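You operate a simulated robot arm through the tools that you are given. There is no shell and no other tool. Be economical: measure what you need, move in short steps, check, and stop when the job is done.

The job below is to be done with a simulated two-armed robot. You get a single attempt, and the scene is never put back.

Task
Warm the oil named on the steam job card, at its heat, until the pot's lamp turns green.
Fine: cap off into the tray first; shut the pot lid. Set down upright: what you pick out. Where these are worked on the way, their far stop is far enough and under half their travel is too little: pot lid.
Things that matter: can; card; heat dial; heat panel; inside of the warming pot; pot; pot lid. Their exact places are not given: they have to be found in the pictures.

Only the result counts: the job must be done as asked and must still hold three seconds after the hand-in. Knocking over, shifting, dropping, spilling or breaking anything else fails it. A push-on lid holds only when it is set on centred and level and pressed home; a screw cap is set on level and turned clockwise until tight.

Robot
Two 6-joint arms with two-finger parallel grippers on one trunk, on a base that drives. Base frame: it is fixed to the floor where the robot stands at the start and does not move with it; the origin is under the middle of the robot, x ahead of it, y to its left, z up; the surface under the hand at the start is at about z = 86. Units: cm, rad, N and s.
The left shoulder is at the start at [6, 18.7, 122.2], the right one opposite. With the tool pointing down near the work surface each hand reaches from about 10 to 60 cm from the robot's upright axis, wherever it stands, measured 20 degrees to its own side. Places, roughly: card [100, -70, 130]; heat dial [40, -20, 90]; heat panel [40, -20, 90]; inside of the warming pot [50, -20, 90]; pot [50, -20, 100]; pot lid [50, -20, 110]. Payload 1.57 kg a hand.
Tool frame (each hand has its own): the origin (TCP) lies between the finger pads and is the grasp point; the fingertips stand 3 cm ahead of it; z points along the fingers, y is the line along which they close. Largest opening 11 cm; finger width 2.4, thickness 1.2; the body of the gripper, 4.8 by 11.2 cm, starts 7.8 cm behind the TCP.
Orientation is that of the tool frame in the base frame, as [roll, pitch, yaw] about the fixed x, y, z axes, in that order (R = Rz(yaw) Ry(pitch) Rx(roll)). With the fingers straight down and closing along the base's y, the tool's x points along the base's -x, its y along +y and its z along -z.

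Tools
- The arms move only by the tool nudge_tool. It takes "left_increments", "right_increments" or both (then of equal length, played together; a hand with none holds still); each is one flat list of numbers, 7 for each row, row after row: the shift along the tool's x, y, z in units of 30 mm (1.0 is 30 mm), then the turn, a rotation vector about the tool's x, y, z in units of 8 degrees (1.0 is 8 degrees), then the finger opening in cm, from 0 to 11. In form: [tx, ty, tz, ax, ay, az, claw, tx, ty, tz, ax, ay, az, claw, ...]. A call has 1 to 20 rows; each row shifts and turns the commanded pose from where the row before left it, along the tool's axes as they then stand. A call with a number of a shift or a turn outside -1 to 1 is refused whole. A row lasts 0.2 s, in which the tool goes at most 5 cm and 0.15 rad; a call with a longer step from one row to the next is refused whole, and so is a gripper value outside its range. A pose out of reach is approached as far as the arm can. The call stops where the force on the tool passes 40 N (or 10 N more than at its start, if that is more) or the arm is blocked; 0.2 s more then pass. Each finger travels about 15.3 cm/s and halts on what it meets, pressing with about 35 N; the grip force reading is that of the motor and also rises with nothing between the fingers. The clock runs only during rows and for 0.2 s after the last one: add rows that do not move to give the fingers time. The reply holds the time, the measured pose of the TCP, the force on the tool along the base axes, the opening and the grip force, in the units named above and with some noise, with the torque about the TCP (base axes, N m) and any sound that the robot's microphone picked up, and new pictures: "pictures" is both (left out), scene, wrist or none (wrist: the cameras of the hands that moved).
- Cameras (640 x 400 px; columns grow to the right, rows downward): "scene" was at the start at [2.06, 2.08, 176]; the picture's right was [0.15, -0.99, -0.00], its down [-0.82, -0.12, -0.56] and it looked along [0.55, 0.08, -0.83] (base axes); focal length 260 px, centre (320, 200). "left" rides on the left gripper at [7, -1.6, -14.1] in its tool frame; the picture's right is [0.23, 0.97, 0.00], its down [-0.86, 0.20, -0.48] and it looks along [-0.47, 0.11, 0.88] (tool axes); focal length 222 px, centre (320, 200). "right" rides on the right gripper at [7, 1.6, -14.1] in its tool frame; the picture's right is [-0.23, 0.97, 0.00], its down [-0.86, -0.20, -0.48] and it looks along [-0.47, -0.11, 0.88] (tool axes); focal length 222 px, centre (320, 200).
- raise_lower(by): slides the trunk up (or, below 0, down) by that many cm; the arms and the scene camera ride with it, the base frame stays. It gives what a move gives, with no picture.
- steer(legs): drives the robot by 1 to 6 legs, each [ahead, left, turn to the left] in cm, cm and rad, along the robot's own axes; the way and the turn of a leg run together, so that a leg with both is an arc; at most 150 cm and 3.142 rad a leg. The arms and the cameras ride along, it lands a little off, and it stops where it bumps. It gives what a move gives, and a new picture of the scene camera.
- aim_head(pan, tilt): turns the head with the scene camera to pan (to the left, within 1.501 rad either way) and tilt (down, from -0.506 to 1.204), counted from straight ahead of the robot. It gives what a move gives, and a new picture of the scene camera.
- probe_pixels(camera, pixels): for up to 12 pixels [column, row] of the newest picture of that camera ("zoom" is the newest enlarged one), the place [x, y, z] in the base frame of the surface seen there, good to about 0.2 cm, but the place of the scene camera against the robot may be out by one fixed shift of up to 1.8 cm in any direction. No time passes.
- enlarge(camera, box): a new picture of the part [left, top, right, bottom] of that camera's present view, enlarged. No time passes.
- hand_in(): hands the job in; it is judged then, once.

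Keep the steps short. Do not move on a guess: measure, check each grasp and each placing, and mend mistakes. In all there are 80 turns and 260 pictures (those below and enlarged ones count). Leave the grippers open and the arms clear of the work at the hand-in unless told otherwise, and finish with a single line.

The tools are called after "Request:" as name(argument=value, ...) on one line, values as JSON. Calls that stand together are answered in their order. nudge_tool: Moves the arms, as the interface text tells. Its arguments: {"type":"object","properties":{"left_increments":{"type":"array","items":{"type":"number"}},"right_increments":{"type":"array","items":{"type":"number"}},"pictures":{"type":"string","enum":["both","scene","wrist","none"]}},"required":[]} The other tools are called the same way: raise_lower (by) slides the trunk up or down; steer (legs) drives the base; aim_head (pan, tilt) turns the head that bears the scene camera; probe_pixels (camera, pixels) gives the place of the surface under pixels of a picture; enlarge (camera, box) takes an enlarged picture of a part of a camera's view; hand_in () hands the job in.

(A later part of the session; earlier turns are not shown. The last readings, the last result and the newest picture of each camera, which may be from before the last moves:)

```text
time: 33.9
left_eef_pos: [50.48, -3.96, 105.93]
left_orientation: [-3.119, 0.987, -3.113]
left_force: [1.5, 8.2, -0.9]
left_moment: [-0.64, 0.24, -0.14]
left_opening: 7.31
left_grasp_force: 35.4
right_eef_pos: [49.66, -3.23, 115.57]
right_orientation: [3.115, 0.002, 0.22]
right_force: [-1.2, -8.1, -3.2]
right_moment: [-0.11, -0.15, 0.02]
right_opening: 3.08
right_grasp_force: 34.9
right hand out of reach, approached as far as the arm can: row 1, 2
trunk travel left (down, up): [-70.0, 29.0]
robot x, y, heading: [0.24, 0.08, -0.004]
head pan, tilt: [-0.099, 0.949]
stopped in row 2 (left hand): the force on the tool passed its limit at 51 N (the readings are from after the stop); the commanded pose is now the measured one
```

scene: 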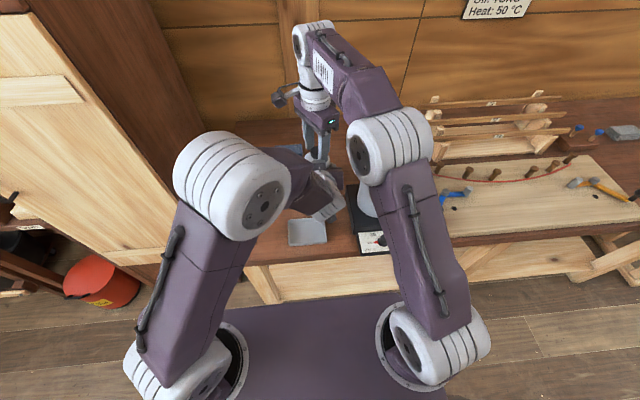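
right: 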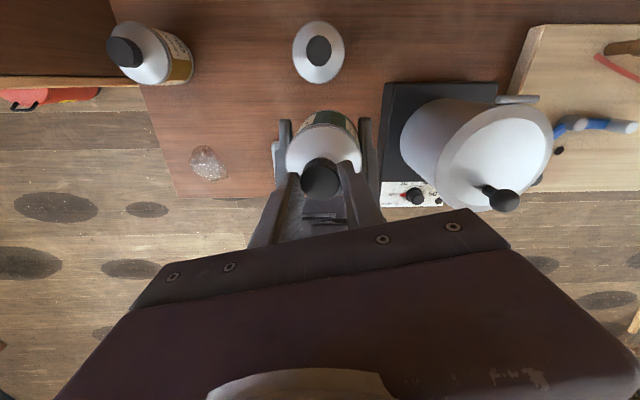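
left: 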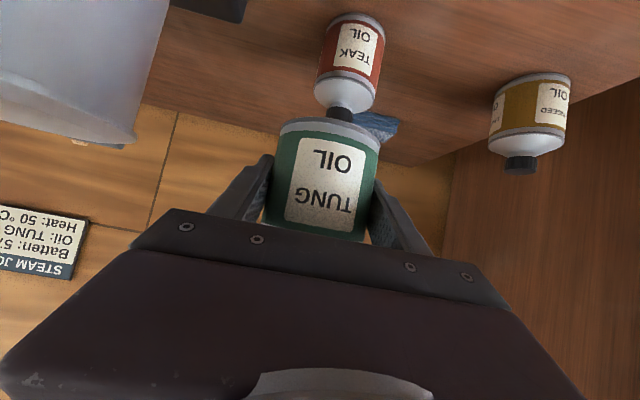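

The wrist reached its limit. I open, lift, and wind it back for a second bite.

Request:
nudge_tool(right_increments=[0, 0, 0, 0, 0, 0, 4, 0, 0, 0, 0, 0, 0, 6, 0, 0, -0.6, 0, 0, 0, 6, 0, 0, -0.6, 0, 0, 0, 6, 0, 0, 0, 0, 0, 0.95, 6, 0, 0, 0, 0, 0, 0.95, 6, 0, 0, 0, 0, 0, 0.95, 6, 0, 0, 0, 0, 0, 0.95, 6, 0, 0, 0, 0, 0, 0.95, 6, 0, 0, 0, 0, 0, 0.95, 6, 0, 0, 0, 0, 0, 0.95, 6, 0, 0, 0, 0, 0, 0.95, 6, 0, 0, 0, 0, 0, 0.95, 6, 0, 0, 0, 0, 0, 0.95, 6, 0, 0, 0, 0, 0, 0.95, 6, 0, 0, 0, 0, 0, 0.95, 6, 0, 0, 0, 0, 0, 0.95, 6, 0, 0, 0, 0, 0, 0.95, 6, 0, 0, 0, 0, 0, 0.95, 6, 0, 0, 0, 0, 0, 0.95, 6], pictures="wrist")

Request:
nudge_tool(right_increments=[0, 0, 0, 0, 0, 0.95, 6, 0, 0, 0, 0, 0, 0.95, 6, 0, 0, 0, 0, 0, 0.95, 6, 0, 0, 0, 0, 0, 0.95, 6, 0, 0, 0, 0, 0, 0.95, 6, 0, 0, 0, 0, 0, 0.95, 6, 0, 0, 0, 0, 0, 0.95, 6, 0, 0, 0, 0, 0, 0.95, 6, 0, 0, 0, 0, 0, 0.95, 6, 0, 0, 0, 0, 0, 0.95, 6, 0, 0, 0, 0, 0, 0.95, 6, 0, 0, 0, 0, 0, 0.95, 6, 0, 0, 0, 0, 0, 0.95, 6, 0, 0, 0, 0, 0, 0.95, 6, 0, 0, 0, 0, 0, 0.95, 6, 0, 0, 0, 0, 0, 0.95, 6, 0, 0, 0, 0, 0, 0.95, 6, 0, 0, 0, 0, 0, 0, 6])

```text
time: 38.1
left_eef_pos: [50.64, -4.3, 105.97]
left_orientation: [-3.123, 0.985, -3.121]
left_force: [0.9, -1.0, -4.2]
left_moment: [0.01, 0.02, 0.02]
left_opening: 6.99
left_grasp_force: 35.1
right_eef_pos: [49.72, -3.12, 119.15]
right_orientation: [-3.129, -0.018, -1.906]
right_force: [-0.9, -0.5, 0.1]
right_moment: [0.02, 0.01, -0.03]
right_opening: 6.03
right_grasp_force: 0.0
trunk travel left (down, up): [-70.0, 29.0]
robot x, y, heading: [0.06, 0.14, 0.003]
head pan, tilt: [-0.099, 0.949]
```

right: 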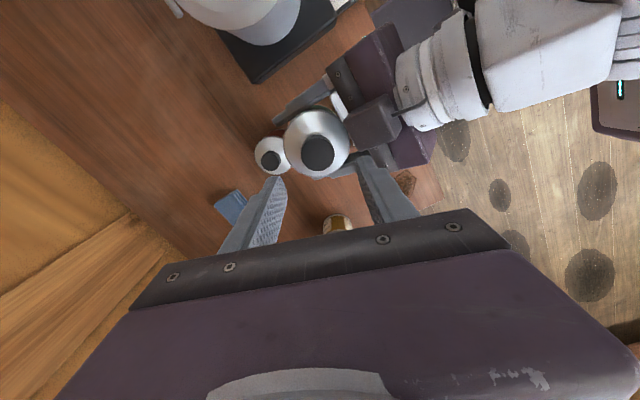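

```text
time: 41.9
left_eef_pos: [50.52, -4.33, 105.95]
left_orientation: [-3.124, 0.986, -3.12]
left_force: [0.3, -0.7, -3.2]
left_moment: [0.01, -0.01, 0.05]
left_opening: 6.99
left_grasp_force: 34.8
right_eef_pos: [49.66, -3.06, 119.17]
right_orientation: [-3.133, 0.019, 2.124]
right_force: [0.5, -1.3, -0.5]
right_moment: [-0.05, 0.01, -0.02]
right_opening: 5.97
right_grasp_force: 0.1
trunk travel left (down, up): [-70.0, 29.0]
robot x, y, heading: [-0.1, -0.03, 0.001]
head pan, tilt: [-0.099, 0.949]
```

scene: 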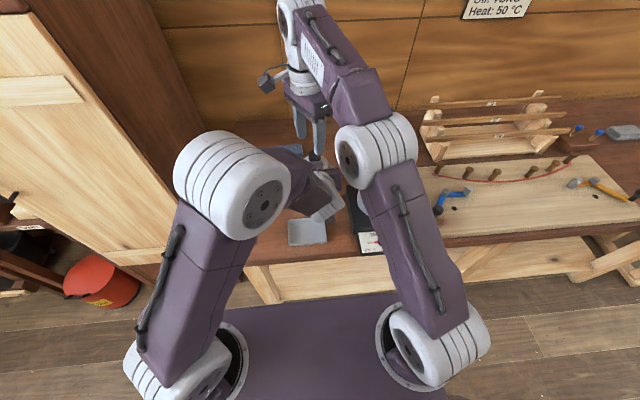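
right: 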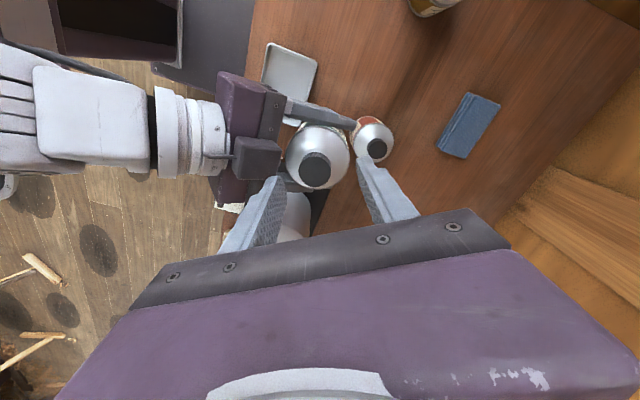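

Request:
probe_pixels(camera="right", pixels=[[316, 169], [304, 172], [328, 168], [315, 156], [317, 182]])

Request:
enlarge(camera="right", box=[270, 110, 400, 210])

```text
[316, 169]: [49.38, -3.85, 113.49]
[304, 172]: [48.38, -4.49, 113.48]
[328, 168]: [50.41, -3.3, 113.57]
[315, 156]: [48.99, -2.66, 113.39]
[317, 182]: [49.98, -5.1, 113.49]
```

```text
4.00 times, centred on (335, 160) of right
```

zoom: 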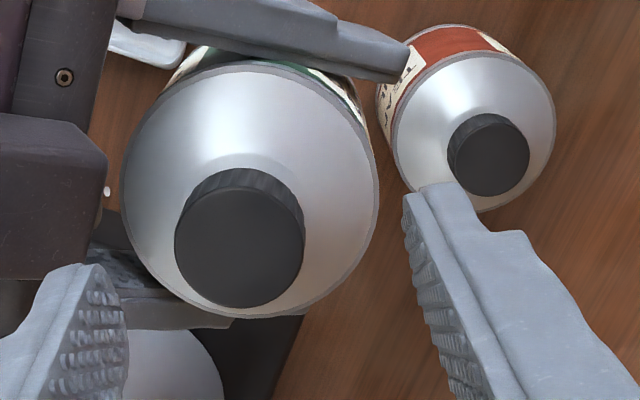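

Cap centre is now (49.45, -3.87, top 113.5). I re-center, descend, grip and turn again.

Request:
nudge_tool(right_increments=[-0.193, -0.2, 0, 0, 0, 0, 5.5, 0, 0, 0.44, 0, 0, 0, 5.5, 0, 0, 0.44, 0, 0, 0, 5.5, 0, 0, 0.44, 0, 0, 0, 5.5, 0, 0, 0, 0, 0, 0, 4.5, 0, 0, 0, 0, 0, 0, 3.5, 0, 0, 0, 0, 0, 0, 2, 0, 0, 0, 0, 0, 0, 2, 0, 0, 0, 0, 0, 0, 2], pictures="wrist")

```text
time: 42.8
left_eef_pos: [50.25, -4.25, 105.35]
left_orientation: [-3.135, 0.966, -3.135]
left_force: [0.2, -0.1, -3.5]
left_moment: [0.04, -0.03, -0.01]
left_opening: 7.0
left_grasp_force: 34.9
right_eef_pos: [49.44, -3.95, 116.91]
right_orientation: [-3.141, 0.019, 2.126]
right_force: [-0.5, -0.4, 0.5]
right_moment: [0.02, -0.01, 0.03]
right_opening: 5.51
right_grasp_force: 0.0
trunk travel left (down, up): [-70.0, 29.0]
robot x, y, heading: [0.4, -0.43, -0.0]
head pan, tilt: [-0.099, 0.949]
stopped in row 4 (left hand): the force on the tool passed its limit at 54 N (the readings are from after the stop); the commanded pose is now the measured one
```

right: 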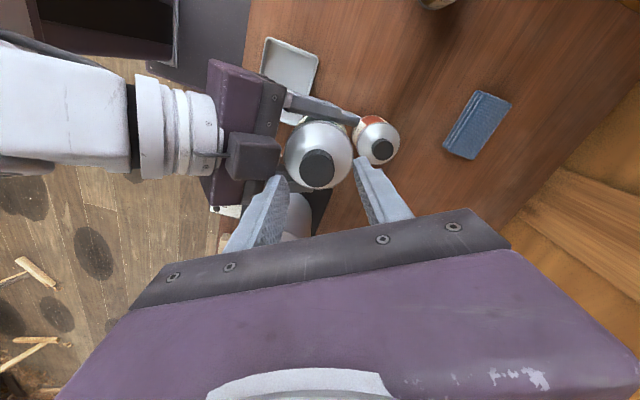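

The right finger touched the left gripper's body. I lift, rotate the right hand so its fingers close along y, and re-measure.

Request:
nudge_tool(right_increments=[0, 0, -0.8, 0, 0, 0, 4.5, 0, 0, 0, 0, 0, -0.9, 4.5, 0, 0, 0, 0, 0, -0.9, 4.5, 0, 0, 0, 0, 0, -0.9, 4.5, 0, 0, 0, 0, 0, -0.9, 4.5, 0, 0, 0, 0, 0, -0.9, 4.5, 0, 0, 0, 0, 0, -0.9, 4.5, 0, 0, 0, 0, 0, 0, 4.5], pictures="wrist")

Request:
enlarge(camera="right", box=[240, 110, 400, 210])

```text
time: 44.6
left_eef_pos: [50.21, -4.1, 105.37]
left_orientation: [-3.136, 0.969, -3.134]
left_force: [-0.1, 0.0, -2.7]
left_moment: [0.0, -0.02, -0.01]
left_opening: 6.99
left_grasp_force: 34.5
right_eef_pos: [49.32, -3.85, 119.35]
right_orientation: [-3.127, 0.015, 2.883]
right_force: [0.0, -0.5, -0.1]
right_moment: [0.02, 0.01, -0.01]
right_opening: 4.49
right_grasp_force: 0.1
trunk travel left (down, up): [-70.0, 29.0]
robot x, y, heading: [0.15, 0.1, -0.006]
head pan, tilt: [-0.099, 0.949]
```

right: 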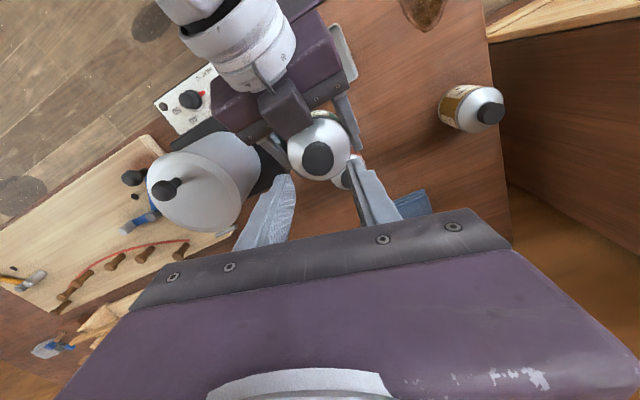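

```text
4.00 times, centred on (320, 160) of right
```

zoom: 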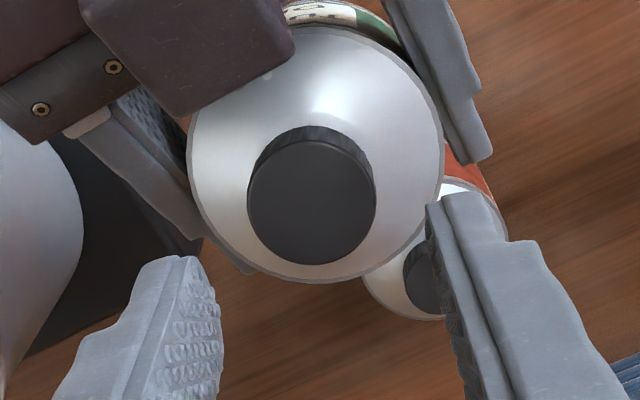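

Request:
probe_pixels(camera="zoom", pixels=[[312, 197], [255, 197], [370, 197], [312, 255], [285, 50], [200, 105], [110, 30], [200, 40], [420, 190], [210, 190], [312, 90]])

```text
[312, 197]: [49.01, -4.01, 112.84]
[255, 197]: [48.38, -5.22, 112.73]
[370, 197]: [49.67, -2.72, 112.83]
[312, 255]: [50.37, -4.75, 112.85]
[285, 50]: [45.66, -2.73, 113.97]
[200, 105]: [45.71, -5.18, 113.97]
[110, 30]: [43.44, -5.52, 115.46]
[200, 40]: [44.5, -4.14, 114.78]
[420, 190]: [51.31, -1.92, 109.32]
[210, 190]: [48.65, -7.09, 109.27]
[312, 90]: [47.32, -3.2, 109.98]
```

Cap centre (49.05, -3.97), top 112.83; the left hand's block edge is 3.35 cm away. I descend with a narrow opening and close.

Request:
nudge_tool(right_increments=[0.077, -0.06, 0, 0, 0, 0, 4.5, 0, 0, 0.528, 0, 0, 0, 4.5, 0, 0, 0.528, 0, 0, 0, 4.5, 0, 0, 0.528, 0, 0, 0, 4.5, 0, 0, 0, 0, 0, 0, 3.5, 0, 0, 0, 0, 0, 0, 2, 0, 0, 0, 0, 0, 0, 2], pictures="wrist")

```text
time: 46.2
left_eef_pos: [50.31, -4.0, 105.34]
left_orientation: [-3.135, 0.969, -3.13]
left_force: [3.1, 7.1, -3.5]
left_moment: [-0.6, 0.22, -0.06]
left_opening: 7.01
left_grasp_force: 35.3
right_eef_pos: [49.17, -4.01, 114.5]
right_orientation: [-3.125, 0.012, 2.881]
right_force: [-2.5, -8.8, -0.4]
right_moment: [-0.08, 0.03, -0.02]
right_opening: 3.18
right_grasp_force: 35.2
trunk travel left (down, up): [-70.0, 29.0]
robot x, y, heading: [-0.17, 0.18, 0.0]
head pan, tilt: [-0.099, 0.949]
```

right: 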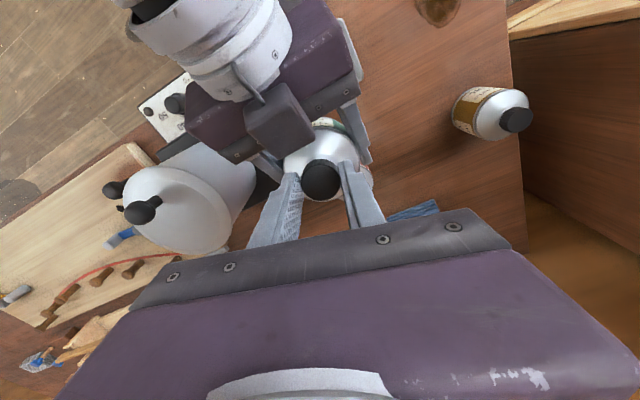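

Gripped at 3.18 cm. I turn counter-clockwise ~90° more with a little lift.

Request:
nudge_tool(right_increments=[0, 0, 0, 0, 0, -0.9, 2.0, 0, 0, 0, 0, 0, -0.9, 2.0, 0, 0, -0.02, 0, 0, -0.9, 2.0, 0, 0, 0, 0, 0, -0.9, 2.0, 0, 0, -0.02, 0, 0, -0.9, 2.0, 0, 0, 0, 0, 0, -0.9, 2.0, 0, 0, -0.02, 0, 0, -0.9, 2.0, 0, 0, 0, 0, 0, -0.9, 2.0, 0, 0, -0.02, 0, 0, -0.9, 2.0, 0, 0, 0, 0, 0, -0.9, 2.0, 0, 0, -0.02, 0, 0, -0.9, 2.0, 0, 0, 0, 0, 0, 0, 2.0], pictures="wrist")

```text
time: 48.8
left_eef_pos: [50.25, -4.21, 105.31]
left_orientation: [-3.136, 0.97, -3.134]
left_force: [1.5, 1.6, -3.2]
left_moment: [-0.12, 0.01, -0.02]
left_opening: 7.02
left_grasp_force: 34.7
right_eef_pos: [49.23, -4.08, 114.95]
right_orientation: [-3.126, -0.01, -2.02]
right_force: [-0.9, -1.9, 0.7]
right_moment: [-0.04, 0.07, -0.01]
right_opening: 3.13
right_grasp_force: 35.0
trunk travel left (down, up): [-70.0, 29.0]
robot x, y, heading: [-0.24, 0.27, -0.006]
head pan, tilt: [-0.099, 0.949]
```

right: 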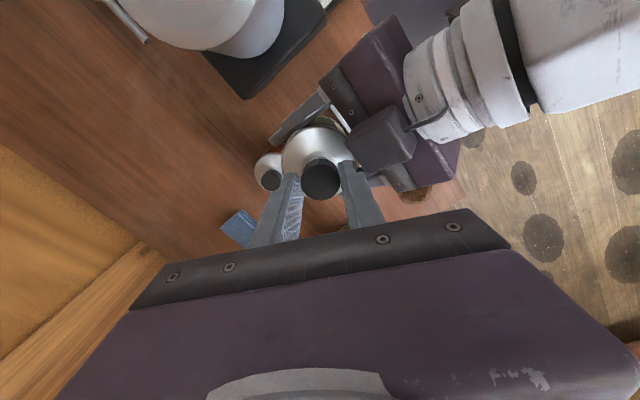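

Forces are now very low although I lifted ~0.3 cm: it may be free. I lift straight up 1.5 cm.

Request:
nudge_tool(right_increments=[0, 0, -0.1, 0, 0, -0.5, 2.0, 0, 0, -0.2, 0, 0, 0, 2.0, 0, 0, -0.3, 0, 0, 0, 2.0, 0, 0, -0.3, 0, 0, 0, 2.0, 0, 0, 0, 0, 0, 0, 2.0])

```text
time: 50.0
left_eef_pos: [50.27, -4.09, 105.32]
left_orientation: [-3.134, 0.968, -3.135]
left_force: [0.3, 0.5, -4.7]
left_moment: [0.03, -0.01, 0.0]
left_opening: 7.0
left_grasp_force: 35.0
right_eef_pos: [49.16, -4.08, 117.69]
right_orientation: [-3.129, -0.014, -1.95]
right_force: [-0.1, 0.9, 0.2]
right_moment: [-0.02, 0.01, -0.04]
right_opening: 3.12
right_grasp_force: 34.9
trunk travel left (down, up): [-70.0, 29.0]
robot x, y, heading: [-0.27, -0.21, -0.001]
head pan, tilt: [-0.099, 0.949]
```

scene: 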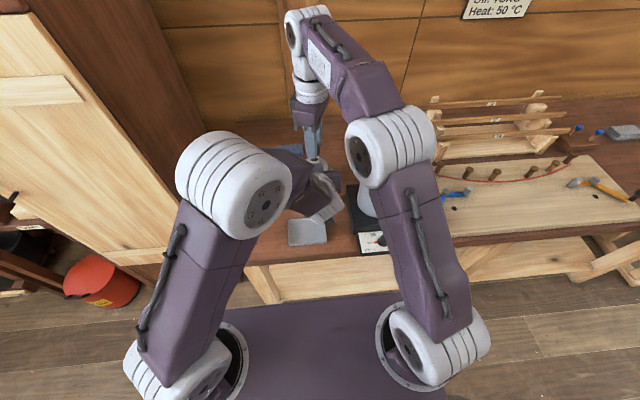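
right: 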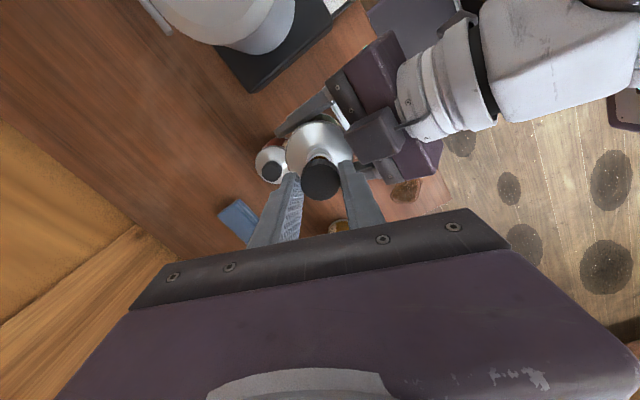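

The cap is off and in the right fingers (can weight stays on the left). I raise the right hand and lower the left to set the open can down upright at about (51.5, -8), between tray and heater.

Request:
nudge_tool(left_increments=[0, 0, 0, 0, 0, 0, 5.8, 0, 0, 0, 0, 0, 0, 5.8, -0.22, -0.65, 0.32, 0, 0, 0, 5.8, -0.22, -0.65, 0.32, 0, 0, 0, 5.8, 0.632, 0, 0.434, 0, 0, 0, 5.8, 0.632, 0, 0.434, 0, 0, 0, 5.8, 0.632, 0, 0.434, 0, 0, 0, 5.8, 0.632, 0, 0.434, 0, 0, 0, 5.8, 0.632, 0, 0.434, 0, 0, 0, 5.8, 0, 0, 0, 0, 0, 0, 5.8], right_increments=[0, 0, -0.6, 0, 0, 0, 2, 0, 0, -0.6, 0, 0, 0, 2, 0, 0, -0.6, 0, 0, 0, 2, 0, 0, 0, 0, 0, 0, 2, 0, 0, 0, 0, 0, 0, 2, 0, 0, 0, 0, 0, 0, 2, 0, 0, 0, 0, 0, 0, 2, 0, 0, 0, 0, 0, 0, 2, 0, 0, 0, 0, 0, 0, 2, 0, 0, 0, 0, 0, 0, 2])

```text
time: 52.2
left_eef_pos: [52.57, -8.2, 93.8]
left_orientation: [-3.133, 0.97, -3.133]
left_force: [-0.6, 1.1, -3.4]
left_moment: [0.03, -0.01, 0.0]
left_opening: 7.0
left_grasp_force: 34.8
right_eef_pos: [48.94, -3.95, 121.99]
right_orientation: [-3.125, -0.011, -1.951]
right_force: [-0.5, 1.0, 0.0]
right_moment: [-0.01, 0.01, 0.01]
right_opening: 3.14
right_grasp_force: 35.0
right hand out of reach, approached as far as the arm can: row 3
trunk travel left (down, up): [-70.0, 29.0]
robot x, y, heading: [-0.09, -0.08, -0.0]
head pan, tilt: [-0.099, 0.949]
```

scene: 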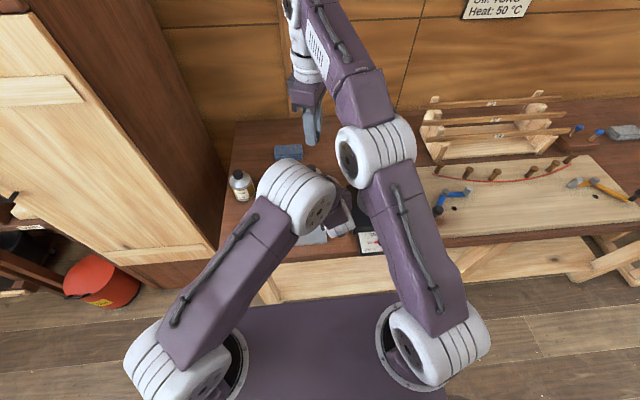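
right: 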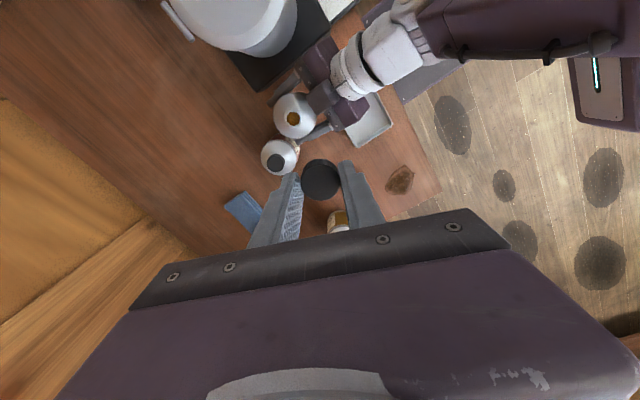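
left: 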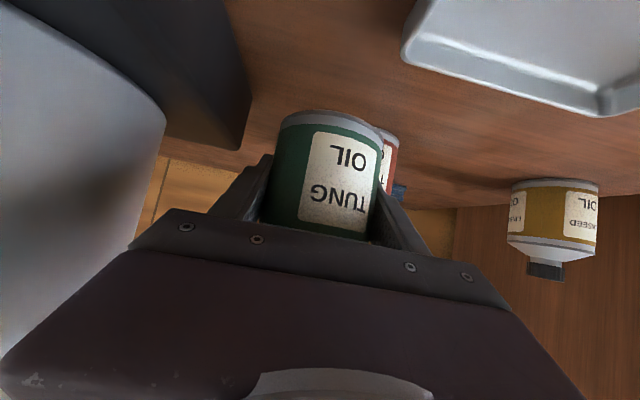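

The open can hangs above the bench. I probe its bottom edge to know how far to lower.

Request:
probe_pixels(camera="left", pixels=[[330, 113], [295, 117], [365, 122], [330, 150], [328, 225], [245, 135], [240, 100], [500, 105], [420, 60]])

Request:
probe_pixels(camera="right", pixels=[[293, 118], [280, 108], [308, 125], [290, 134], [365, 105], [360, 140], [378, 115]])

```text
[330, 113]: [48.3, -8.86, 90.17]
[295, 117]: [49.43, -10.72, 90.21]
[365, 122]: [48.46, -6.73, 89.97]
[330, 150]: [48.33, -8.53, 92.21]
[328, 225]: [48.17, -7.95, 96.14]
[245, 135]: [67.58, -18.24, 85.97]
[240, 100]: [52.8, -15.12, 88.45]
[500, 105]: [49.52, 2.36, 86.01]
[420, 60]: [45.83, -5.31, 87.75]
```

```text
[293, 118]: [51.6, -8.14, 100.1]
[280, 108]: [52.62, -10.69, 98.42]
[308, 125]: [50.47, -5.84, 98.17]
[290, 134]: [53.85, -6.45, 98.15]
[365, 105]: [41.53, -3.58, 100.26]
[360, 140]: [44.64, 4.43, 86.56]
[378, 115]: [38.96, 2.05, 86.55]
```

Bottom is at ≈90.0, bench 86.0. Lower 3.5, then creep.

Request:
nudge_tool(left_increments=[0.48, 0, 0.33, 0, 0, 0, 5.8, 0.48, 0, 0.33, 0, 0, 0, 5.8, 0.041, 0, 0.028, 0, 0, 0, 5.8, 0.041, 0, 0.028, 0, 0, 0, 5.8, 0.041, 0, 0.028, 0, 0, 0, 5.8, 0, 0, 0, 0, 0, 0, 5.8], pictures="wrist")

```text
time: 53.6
left_eef_pos: [52.54, -8.04, 90.08]
left_orientation: [-3.13, 0.975, -3.129]
left_force: [4.2, -0.5, 18.7]
left_moment: [0.03, 0.69, 0.11]
left_opening: 7.01
left_grasp_force: 34.8
right_eef_pos: [48.91, -3.97, 122.18]
right_orientation: [-3.127, -0.013, -1.949]
right_force: [0.0, 0.7, -0.6]
right_moment: [0.0, 0.0, -0.02]
right_opening: 3.12
right_grasp_force: 35.0
trunk travel left (down, up): [-70.0, 29.0]
robot x, y, heading: [0.22, -0.23, -0.002]
head pan, tilt: [-0.099, 0.949]
```

left: 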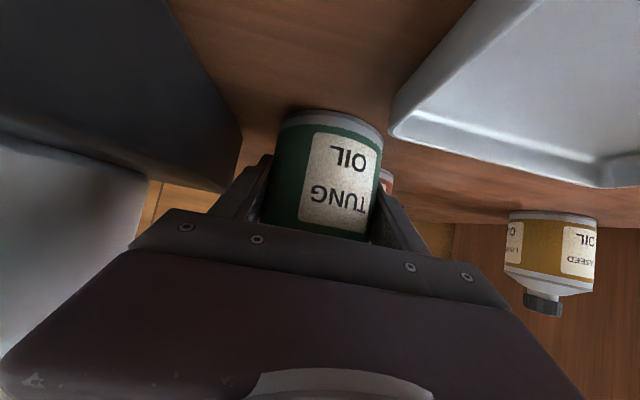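

Resting on the bench (19 N up). I ease off and open slowly to 8.2, checking it stands.

Request:
nudge_tool(left_increments=[-0.03, 0, -0.02, 0, 0, 0, 6.6, 0, 0, 0, 0, 0, 0, 7.0, 0, 0, 0, 0, 0, 0, 7.3, 0, 0, 0, 0, 0, 0, 7.7, 0, 0, 0, 0, 0, 0, 8.2, 0, 0, 0, 0, 0, 0, 8.2], pictures="both")

Request:
nudge_tool(left_increments=[0, 0, -0.5, 0, 0, 0, 8.2, 0, 0, -0.6, 0, 0, 0, 8.2, 0, 0, -0.8, 0, 0, 0, 8.2, 0, 0, -0.8, 0, 0, 0, 8.2, 0, 0, -0.8, 0, 0, 0, 8.2], pictures="wrist")

```text
time: 55.0
left_eef_pos: [52.46, -8.19, 90.01]
left_orientation: [-3.136, 0.968, -3.134]
left_force: [0.9, 0.4, -0.2]
left_moment: [0.02, 0.01, 0.03]
left_opening: 8.2
left_grasp_force: 0.1
right_eef_pos: [49.03, -3.9, 122.13]
right_orientation: [-3.125, -0.011, -1.949]
right_force: [0.6, 0.0, -0.7]
right_moment: [-0.01, 0.01, -0.05]
right_opening: 3.12
right_grasp_force: 35.3
trunk travel left (down, up): [-70.0, 29.0]
robot x, y, heading: [-0.1, -0.03, -0.002]
head pan, tilt: [-0.099, 0.949]
```

scene: 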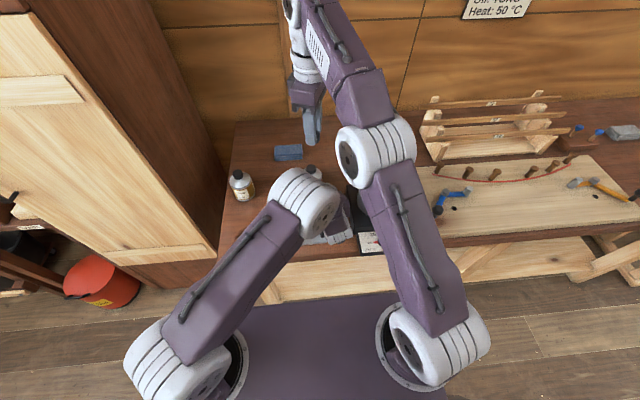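
left: 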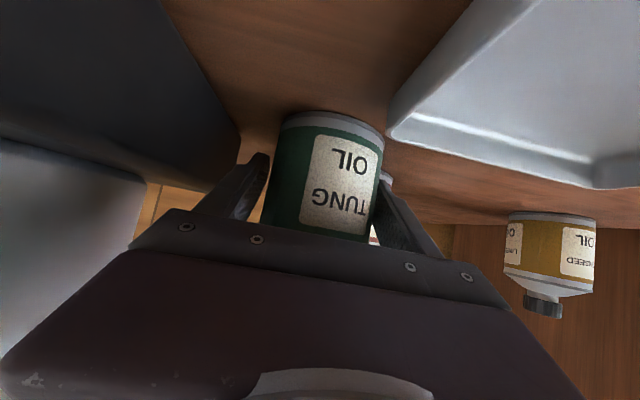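

```text
time: 56.2
left_eef_pos: [43.59, -8.12, 95.91]
left_orientation: [-3.135, 0.971, -3.135]
left_force: [0.7, -0.4, 0.3]
left_moment: [-0.02, 0.01, -0.02]
left_opening: 8.2
left_grasp_force: 0.0
right_eef_pos: [48.93, -3.99, 122.07]
right_orientation: [-3.124, -0.012, -1.95]
right_force: [0.2, 0.0, 0.9]
right_moment: [0.0, -0.04, -0.02]
right_opening: 3.13
right_grasp_force: 35.3
trunk travel left (down, up): [-70.0, 29.0]
robot x, y, heading: [-0.18, 0.28, 0.003]
head pan, tilt: [-0.099, 0.949]
```

left: 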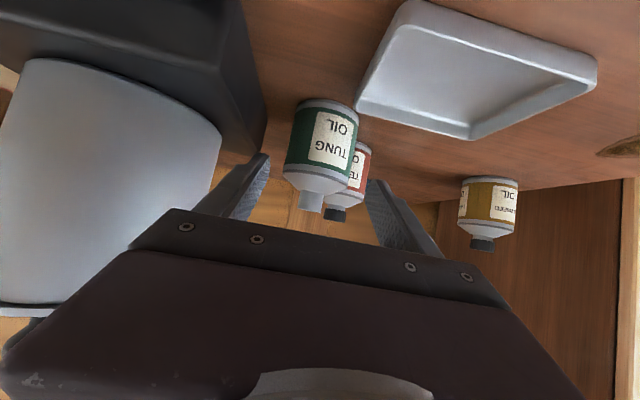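

The can stands free. I swing the left hand away to the left while turning it back vertical.

Request:
nudge_tool(left_increments=[0, 0.9, -0.2, 0, 0, 0, 8.2, 0, 0.9, 0, 0, 0.88, 0, 8.2, 0, 0.9, 0, 0, 0.88, 0, 8.2, 0, 0.9, 0, 0, 0.88, 0, 8.2, 0, 0.9, 0, 0, 0.88, 0, 8.2, 0, 0.9, 0, 0, 0.88, 0, 8.2, 0, 0.9, 0, 0, 0.88, 0, 8.2, 0, 0.9, 0, 0, 0.88, 0, 8.2, 0, 0.9, 0, 0, 0.8, 0, 8.2, 0, 0.9, -0.5, 0, 0, 0, 8.2, 0, 0.6, -0.9, 0, 0, 0, 8.2, 0, 0, -0.9, 0, 0, 0, 8.2, 0, 0, -0.9, 0, 0, 0, 8.2, 0, 0, -0.9, 0, 0, 0, 8.2])

```text
time: 59.2
left_eef_pos: [35.53, 17.33, 99.56]
left_orientation: [3.033, 0.109, -3.134]
left_force: [-0.4, -1.3, -0.7]
left_moment: [0.01, 0.0, 0.01]
left_opening: 8.22
left_grasp_force: 0.1
left hand out of reach, approached as far as the arm can: row 6, 7, 8, 9, 11, 12, 13, 14
right_eef_pos: [48.96, -4.03, 122.1]
right_orientation: [-3.125, -0.011, -1.951]
right_force: [-0.5, 0.0, -0.2]
right_moment: [0.0, -0.04, 0.02]
right_opening: 3.13
right_grasp_force: 35.0
trunk travel left (down, up): [-70.0, 29.0]
robot x, y, heading: [-0.13, -0.1, 0.001]
head pan, tilt: [-0.099, 0.949]
```

scene: 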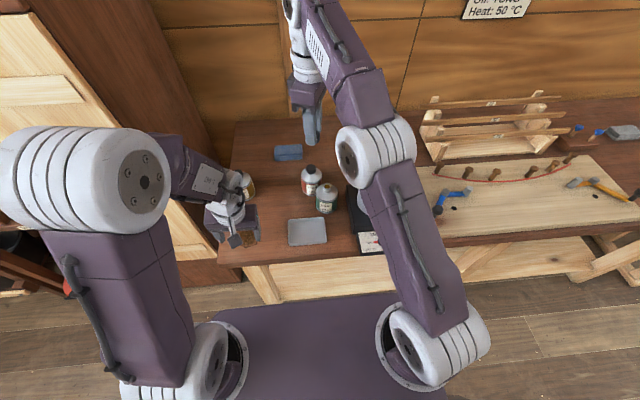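
left: 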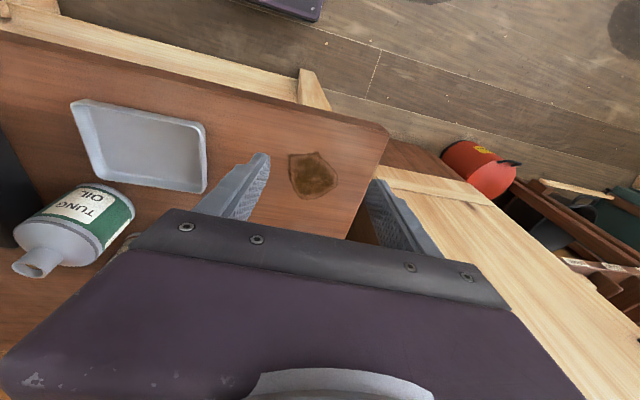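

Can is upright and the left hand is clear of the tray. I take the cap over the tray centre (41.8, -0.5) with the right hand turned back to square.

Request:
nudge_tool(right_increments=[0, 0, 0, 0, 0, 0.945, 2, 0, 0, 0, 0, 0, 0.945, 2, 0, 0, 0, 0, 0, 0.945, 2, 0, 0, 0, 0, 0, 0.945, 2, 0, 0, 0, 0, 0, 0.945, 2, 0, 0, 0, 0, 0, 0.945, 2, 0, 0, 0, 0, 0, 0.945, 2, 0, 0, 0, 0, 0, 0.945, 2, 0, 0, 0, 0, 0, 0.945, 2, 0.6, 0.28, 0.4, 0, 0, 0, 2, 0.6, 0.28, 0.4, 0, 0, 0, 2, 0.6, 0.28, 0.4, 0, 0, 0, 2, 0.57, 0.28, 0.4, 0, 0, 0, 2, 0, 0, 0.8, 0, 0, 0, 2, 0, 0, 0.8, 0, 0, 0, 2, 0, 0, 0.8, 0, 0, 0, 2, 0, 0, 0.8, 0, 0, 0, 2, 0, 0, 0.8, 0, 0, 0, 2, 0, 0, 0.8, 0, 0, 0, 2, 0, 0, 0, 0, 0, 0, 2])

```text
time: 63.4
left_eef_pos: [35.7, 17.26, 99.57]
left_orientation: [3.034, 0.109, -3.134]
left_force: [0.4, -0.5, 0.6]
left_moment: [0.01, 0.04, 0.02]
left_opening: 8.21
left_grasp_force: 0.1
right_eef_pos: [42.09, -0.94, 102.67]
right_orientation: [-3.123, 0.008, -3.138]
right_force: [0.9, 0.1, -0.6]
right_moment: [-0.01, 0.01, -0.02]
right_opening: 3.1
right_grasp_force: 34.6
trunk travel left (down, up): [-70.0, 29.0]
robot x, y, heading: [0.09, 0.13, -0.001]
head pan, tilt: [-0.099, 0.949]
```

scene: 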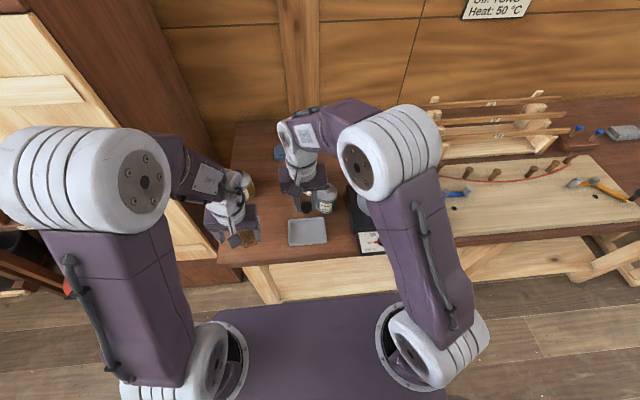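
right: 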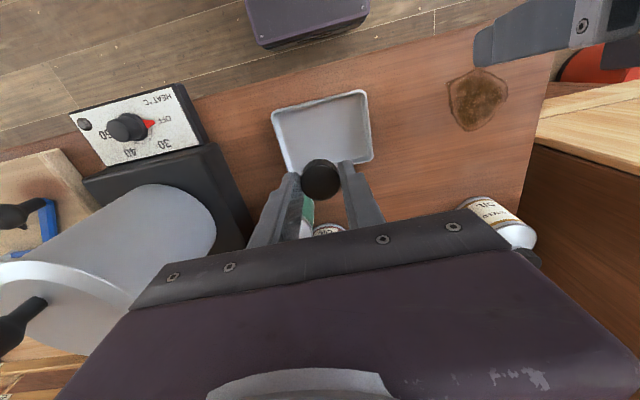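

Request:
nudge_tool(right_increments=[0.2, 0.15, 0.8, 0, 0, 0, 2, 0, 0, 0.8, 0, 0, 0, 2, 0, 0, 0.8, 0, 0, 0, 2, 0, 0, 0.8, 0, 0, 0, 2, 0, 0, 0.8, 0, 0, 0, 2, 0, 0, 0, 0, 0, 0, 2], pictures="wrist")

```text
time: 64.8
left_eef_pos: [35.57, 17.25, 99.58]
left_orientation: [3.032, 0.11, -3.134]
left_force: [-0.6, 0.1, -0.5]
left_moment: [0.0, 0.01, -0.02]
left_opening: 8.2
left_grasp_force: 0.0
right_eef_pos: [41.43, -0.72, 90.78]
right_orientation: [-3.124, 0.009, -3.137]
right_force: [0.4, -0.5, 0.0]
right_moment: [0.04, 0.0, -0.02]
right_opening: 3.09
right_grasp_force: 35.5
trunk travel left (down, up): [-70.0, 29.0]
robot x, y, heading: [-0.17, 0.05, -0.002]
head pan, tilt: [-0.099, 0.949]
```

right: 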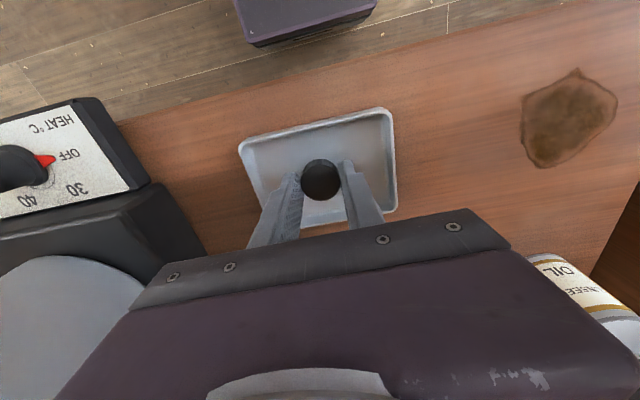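

The cap is inside the tray outline. Creep down until it touches, then open.

Request:
nudge_tool(right_increments=[0, 0, 0.1, 0, 0, 0, 2, 0, 0, 0.08, 0, 0, 0, 2, 0, 0, 0.05, 0, 0, 0, 2, 0, 0, 0, 0, 0, 0, 2], pictures="none")

Request:
nudge_tool(right_increments=[0, 0, 0, 0, 0, 0, 3, 0, 0, 0, 0, 0, 0, 3.6, 0, 0, 0, 0, 0, 0, 4.5, 0, 0, -0.3, 0, 0, 0, 4.5, 0, 0, -0.8, 0, 0, 0, 4.5, 0, 0, -0.8, 0, 0, 0, 4.5, 0, 0, -0.8, 0, 0, 0, 4.5], pictures="wrist")

```text
time: 65.8
left_eef_pos: [35.68, 17.44, 99.57]
left_orientation: [3.033, 0.108, -3.135]
left_force: [-0.2, 0.2, 0.7]
left_moment: [0.0, 0.01, -0.01]
left_opening: 8.17
left_grasp_force: 0.1
right_eef_pos: [41.64, -0.7, 90.19]
right_orientation: [-3.123, 0.01, -3.138]
right_force: [0.2, -0.3, -0.2]
right_moment: [0.02, 0.02, 0.0]
right_opening: 3.12
right_grasp_force: 34.4
trunk travel left (down, up): [-70.0, 29.0]
robot x, y, heading: [-0.17, 0.11, 0.001]
head pan, tilt: [-0.099, 0.949]
```

```text
time: 67.4
left_eef_pos: [35.55, 17.29, 99.54]
left_orientation: [3.034, 0.108, -3.134]
left_force: [0.1, -0.6, -0.4]
left_moment: [0.0, -0.02, -0.03]
left_opening: 8.19
left_grasp_force: 0.1
right_eef_pos: [41.48, -0.6, 98.15]
right_orientation: [-3.125, 0.009, -3.138]
right_force: [-0.6, -0.4, 0.2]
right_moment: [-0.02, 0.01, 0.03]
right_opening: 4.44
right_grasp_force: 0.1
trunk travel left (down, up): [-70.0, 29.0]
robot x, y, heading: [0.12, 0.09, 0.005]
head pan, tilt: [-0.099, 0.949]
```

right: 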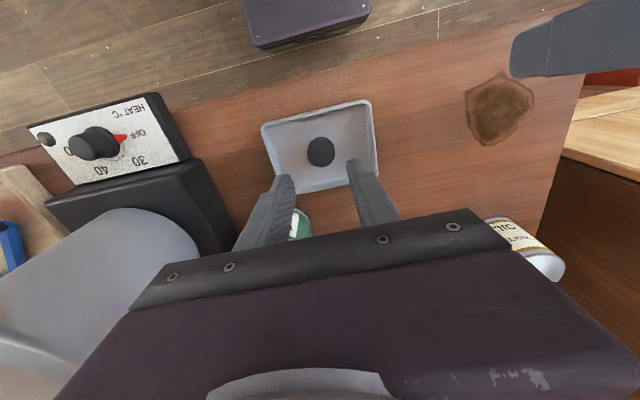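

Cap lies flat in the tray. Next the pot lid: I raise the right hand and move it above the lid knob (~44.7, -23.4, 110).

Request:
nudge_tool(right_increments=[0, 0, -1, 0, 0, 0, 5, 0, 0, -1, 0, 0, 0, 5, 0, 0, -1, 0, 0, 0, 5, 0, 0, -1, 0, 0, 0, 5, 0, 0, -1, 0, 0, 0, 5, 0, 0, -1, 0, 0, 0, 5, 0, 0, -1, 0, 0, 0, 5, 0, 0, -1, 0, 0, 0, 5, -0.13, -0.95, 0, 0, 0, 0, 5, -0.13, -0.95, 0, 0, 0, 0, 5, -0.13, -0.95, 0, 0, 0, 0, 5, -0.13, -0.95, 0, 0, 0, 0, 5, -0.13, -0.95, 0, 0, 0, 0, 5, -0.13, -0.95, 0, 0, 0, 0, 5, -0.13, -0.95, 0, 0, 0, 0, 5, -0.13, -0.95, 0, 0, 0, 0, 5, 0, 0, 0, 0, 0, 0, 5])

```text
time: 71.0
left_eef_pos: [35.65, 17.33, 99.63]
left_orientation: [3.034, 0.108, -3.136]
left_force: [-1.3, -0.3, 0.3]
left_moment: [-0.01, 0.0, 0.02]
left_opening: 8.22
left_grasp_force: 0.1
right_eef_pos: [44.56, -23.0, 122.74]
right_orientation: [-3.125, 0.008, -3.137]
right_force: [0.6, 0.5, -0.6]
right_moment: [-0.04, 0.0, -0.02]
right_opening: 5.05
right_grasp_force: 0.1
trunk travel left (down, up): [-70.0, 29.0]
robot x, y, heading: [0.25, -0.05, -0.0]
head pan, tilt: [-0.099, 0.949]
```

scene: 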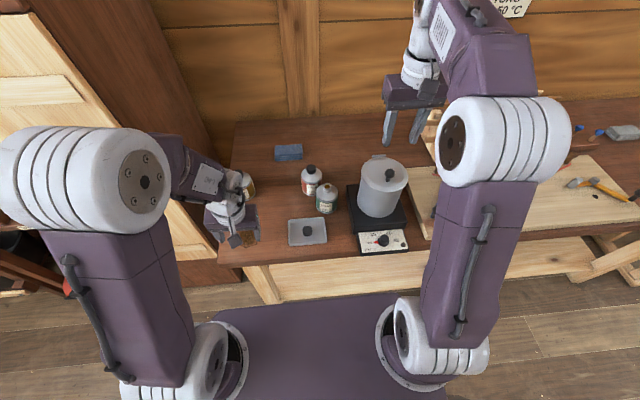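
right: 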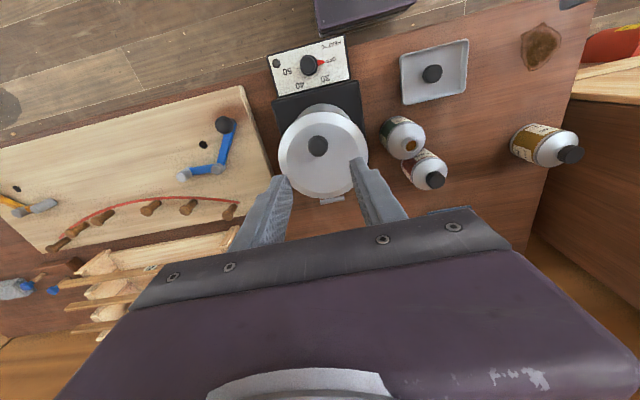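

Request:
enlarge(camera="right", box=[260, 40, 400, 215])

Request:
enlarge(camera="scene", box=[335, 140, 435, 260])

Request:
probe_pixels(camera="right", pixels=[[318, 146], [318, 155], [331, 200], [321, 194], [282, 152], [365, 148], [318, 113], [310, 65], [277, 65], [280, 60], [331, 62], [320, 170]])

```text
2.29 times, centred on (330, 128) of right
```

zoom: 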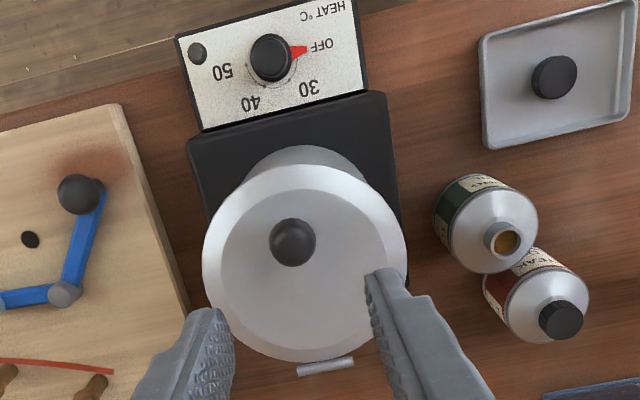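

```text
3.33 times, centred on (385, 200) of scene
```

zoom: 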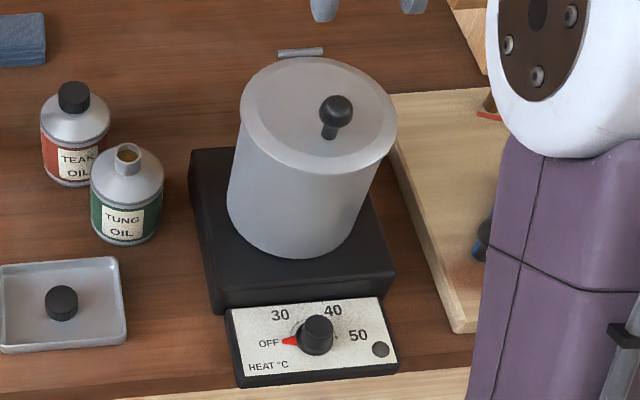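

```text
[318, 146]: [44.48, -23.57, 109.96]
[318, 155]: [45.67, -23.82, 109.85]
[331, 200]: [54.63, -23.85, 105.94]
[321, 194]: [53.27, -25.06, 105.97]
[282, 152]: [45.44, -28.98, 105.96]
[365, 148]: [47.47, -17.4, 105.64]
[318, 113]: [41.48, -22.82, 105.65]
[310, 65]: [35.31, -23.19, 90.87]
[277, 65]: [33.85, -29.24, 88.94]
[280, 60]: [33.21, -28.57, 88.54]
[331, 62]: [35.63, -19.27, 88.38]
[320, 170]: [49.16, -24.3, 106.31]
```

Knob centre ≈ (44.6, -23.6, 109.3), lid plane 106, hinge bar at x≈54.8. I descend over the knob and grip it.

Request:
nudge_tool(right_increments=[0, -0.2, 0.8, 0, 0, 0, 5, 0, 0, 0.8, 0, 0, 0, 5, 0, 0, 0.8, 0, 0, 0, 5, 0, 0, 0.8, 0, 0, 0, 5, 0, 0, 0.8, 0, 0, 0, 5, 0, 0, 0.1, 0, 0, 0, 5, 0, 0, 0, 0, 0, 0, 4, 0, 0, 0, 0, 0, 0, 3, 0, 0, 0, 0, 0, 0, 1.5, 0, 0, 0, 0, 0, 0, 1.2, 0, 0, 0, 0, 0, 0, 1.2], pictures="wrist")

```text
time: 73.4
left_eef_pos: [35.58, 17.51, 99.54]
left_orientation: [3.035, 0.111, -3.135]
left_force: [-0.1, -0.1, 0.2]
left_moment: [-0.02, -0.02, 0.01]
left_opening: 8.21
left_grasp_force: 0.0
right_eef_pos: [44.57, -23.49, 110.3]
right_orientation: [-3.124, 0.009, -3.138]
right_force: [-1.5, 6.0, -5.0]
right_moment: [0.12, 0.37, 0.05]
right_opening: 2.69
right_grasp_force: 37.9
trunk travel left (down, up): [-70.0, 29.0]
robot x, y, heading: [-0.0, 0.17, 0.003]
head pan, tilt: [-0.099, 0.949]
```

right: 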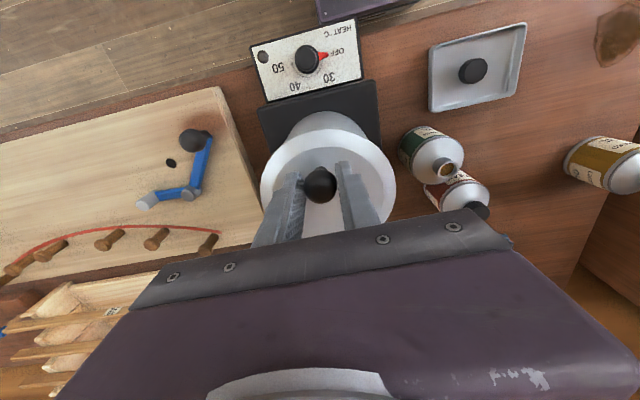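

Knob gripped, but the hinge is at the back, so at the end the hand must reach far and high. I release and raise the trunk 22 cm to gain reach.

Request:
nudge_tool(right_increments=[0, 0, 0, 0, 0, 0, 4, 0, 0, 0, 0, 0, 0, 5, 0, 0, -0.6, 0, 0, 0, 5, 0, 0, -0.6, 0, 0, 0, 5], pictures="none")

Request:
raise_lower(by=22)

```text
time: 74.4
left_eef_pos: [35.61, 17.31, 99.57]
left_orientation: [3.033, 0.109, -3.134]
left_force: [0.0, -0.5, 0.0]
left_moment: [0.01, 0.03, -0.01]
left_opening: 8.21
left_grasp_force: 0.0
right_eef_pos: [44.56, -23.7, 114.08]
right_orientation: [-3.126, 0.009, -3.139]
right_force: [0.2, -0.5, -0.1]
right_moment: [0.0, 0.01, -0.03]
right_opening: 5.02
right_grasp_force: 0.1
trunk travel left (down, up): [-70.0, 29.0]
robot x, y, heading: [-0.02, 0.02, -0.001]
head pan, tilt: [-0.099, 0.949]
```

```text
time: 76.7
left_eef_pos: [35.58, 17.36, 121.46]
left_orientation: [3.035, 0.111, -3.135]
left_force: [-0.5, 0.6, -0.3]
left_moment: [-0.02, 0.0, 0.03]
left_opening: 8.19
left_grasp_force: 0.1
right_eef_pos: [44.66, -23.77, 135.93]
right_orientation: [-3.125, 0.009, -3.139]
right_force: [0.2, 0.0, -0.1]
right_moment: [0.02, 0.02, 0.0]
right_opening: 5.01
right_grasp_force: 0.1
trunk travel left (down, up): [-92.0, 7.0]
robot x, y, heading: [0.17, -0.18, -0.002]
head pan, tilt: [-0.099, 0.949]
```

Request:
nudge_tool(right_increments=[0, 0.05, 0.95, 0, 0, 0, 5, 0, 0, 0.95, 0, 0, 0, 5, 0, 0, 0.95, 0, 0, 0, 5, 0, 0, 0.95, 0, 0, 0, 5, 0, 0, 0.95, 0, 0, 0, 5, 0, 0, 0.95, 0, 0, 0, 5, 0, 0, 0.95, 0, 0, 0, 5, 0, 0, 0.95, 0, 0, 0, 5, 0, 0, 0.9, 0, 0, 0, 5, 0, 0, 0, 0, 0, 0, 5, 0, 0, 0, 0, 0, 0, 3.5, 0, 0, 0, 0, 0, 0, 1.5, 0, 0, 0, 0, 0, 0, 1.2, 0, 0, 0, 0, 0, 0, 1.2, -0.2, 0, -0.42, 0, 0, 0, 1.2, -0.2, 0, -0.42, 0, 0, 0, 1.2])

```text
time: 80.1
left_eef_pos: [35.65, 17.86, 121.49]
left_orientation: [3.039, 0.11, -3.135]
left_force: [0.4, -0.2, 0.6]
left_moment: [0.0, 0.04, 0.0]
left_opening: 8.18
left_grasp_force: 0.1
right_eef_pos: [46.16, -23.64, 112.95]
right_orientation: [-3.121, 0.007, -3.139]
right_force: [-7.2, 21.7, -8.5]
right_moment: [0.45, 1.1, -0.02]
right_opening: 2.72
right_grasp_force: 38.0
trunk travel left (down, up): [-92.0, 7.0]
robot x, y, heading: [-0.03, -0.06, -0.0]
head pan, tilt: [-0.099, 0.949]
```

scene: 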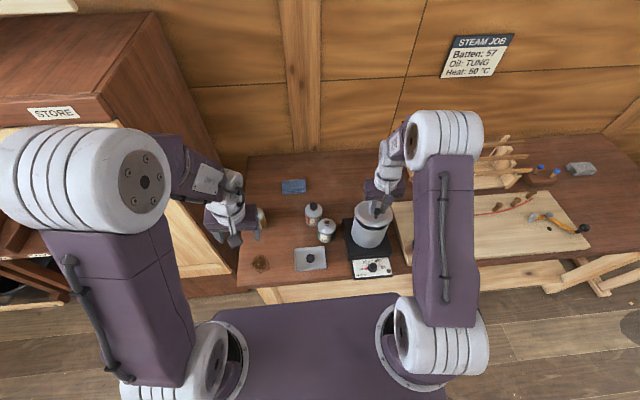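
right: 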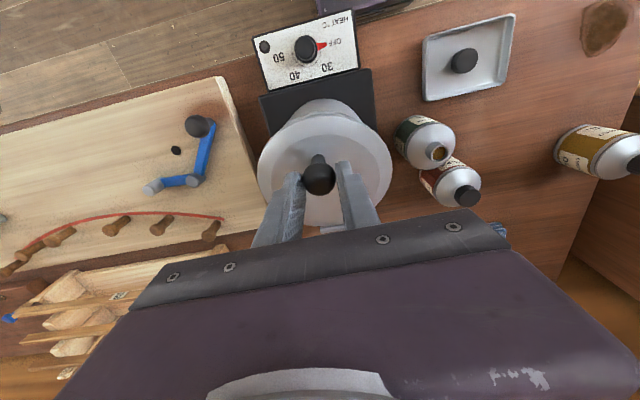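

The lid is rising. I continue along the arc to ~45°, easing y slightly to relieve the side force.

Request:
nudge_tool(right_increments=[-0.3, 0.03, -0.355, 0, 0, 0, 1.2, -0.3, 0.03, -0.355, 0, 0, 0, 1.2, -0.385, 0.03, -0.265, 0, 0, 0, 1.2, -0.385, 0, -0.265, 0, 0, 0, 1.2, 0, 0, 0, 0, 0, 0, 1.2])

```text
time: 81.3
left_eef_pos: [35.78, 17.3, 121.65]
left_orientation: [3.033, 0.108, -3.135]
left_force: [0.2, 0.0, 0.4]
left_moment: [-0.01, 0.01, -0.01]
left_opening: 8.21
left_grasp_force: 0.0
right_eef_pos: [50.39, -23.9, 116.67]
right_orientation: [-3.124, 0.011, -3.137]
right_force: [-0.5, 0.4, -0.5]
right_moment: [0.05, 0.02, 0.0]
right_opening: 1.19
right_grasp_force: 0.1
trunk travel left (down, up): [-92.0, 7.0]
robot x, y, heading: [-0.08, -0.13, -0.0]
head pan, tilt: [-0.099, 0.949]
```

scene: 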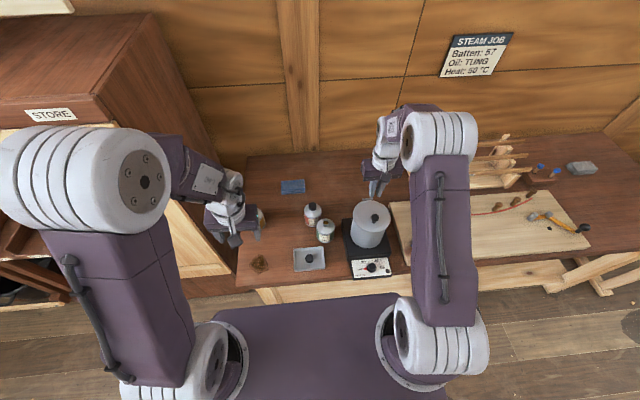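
right: 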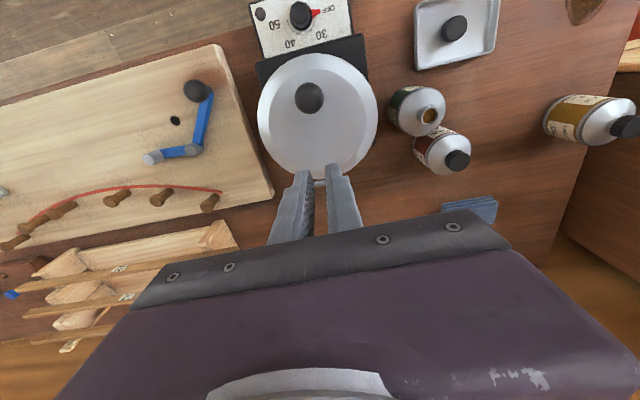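

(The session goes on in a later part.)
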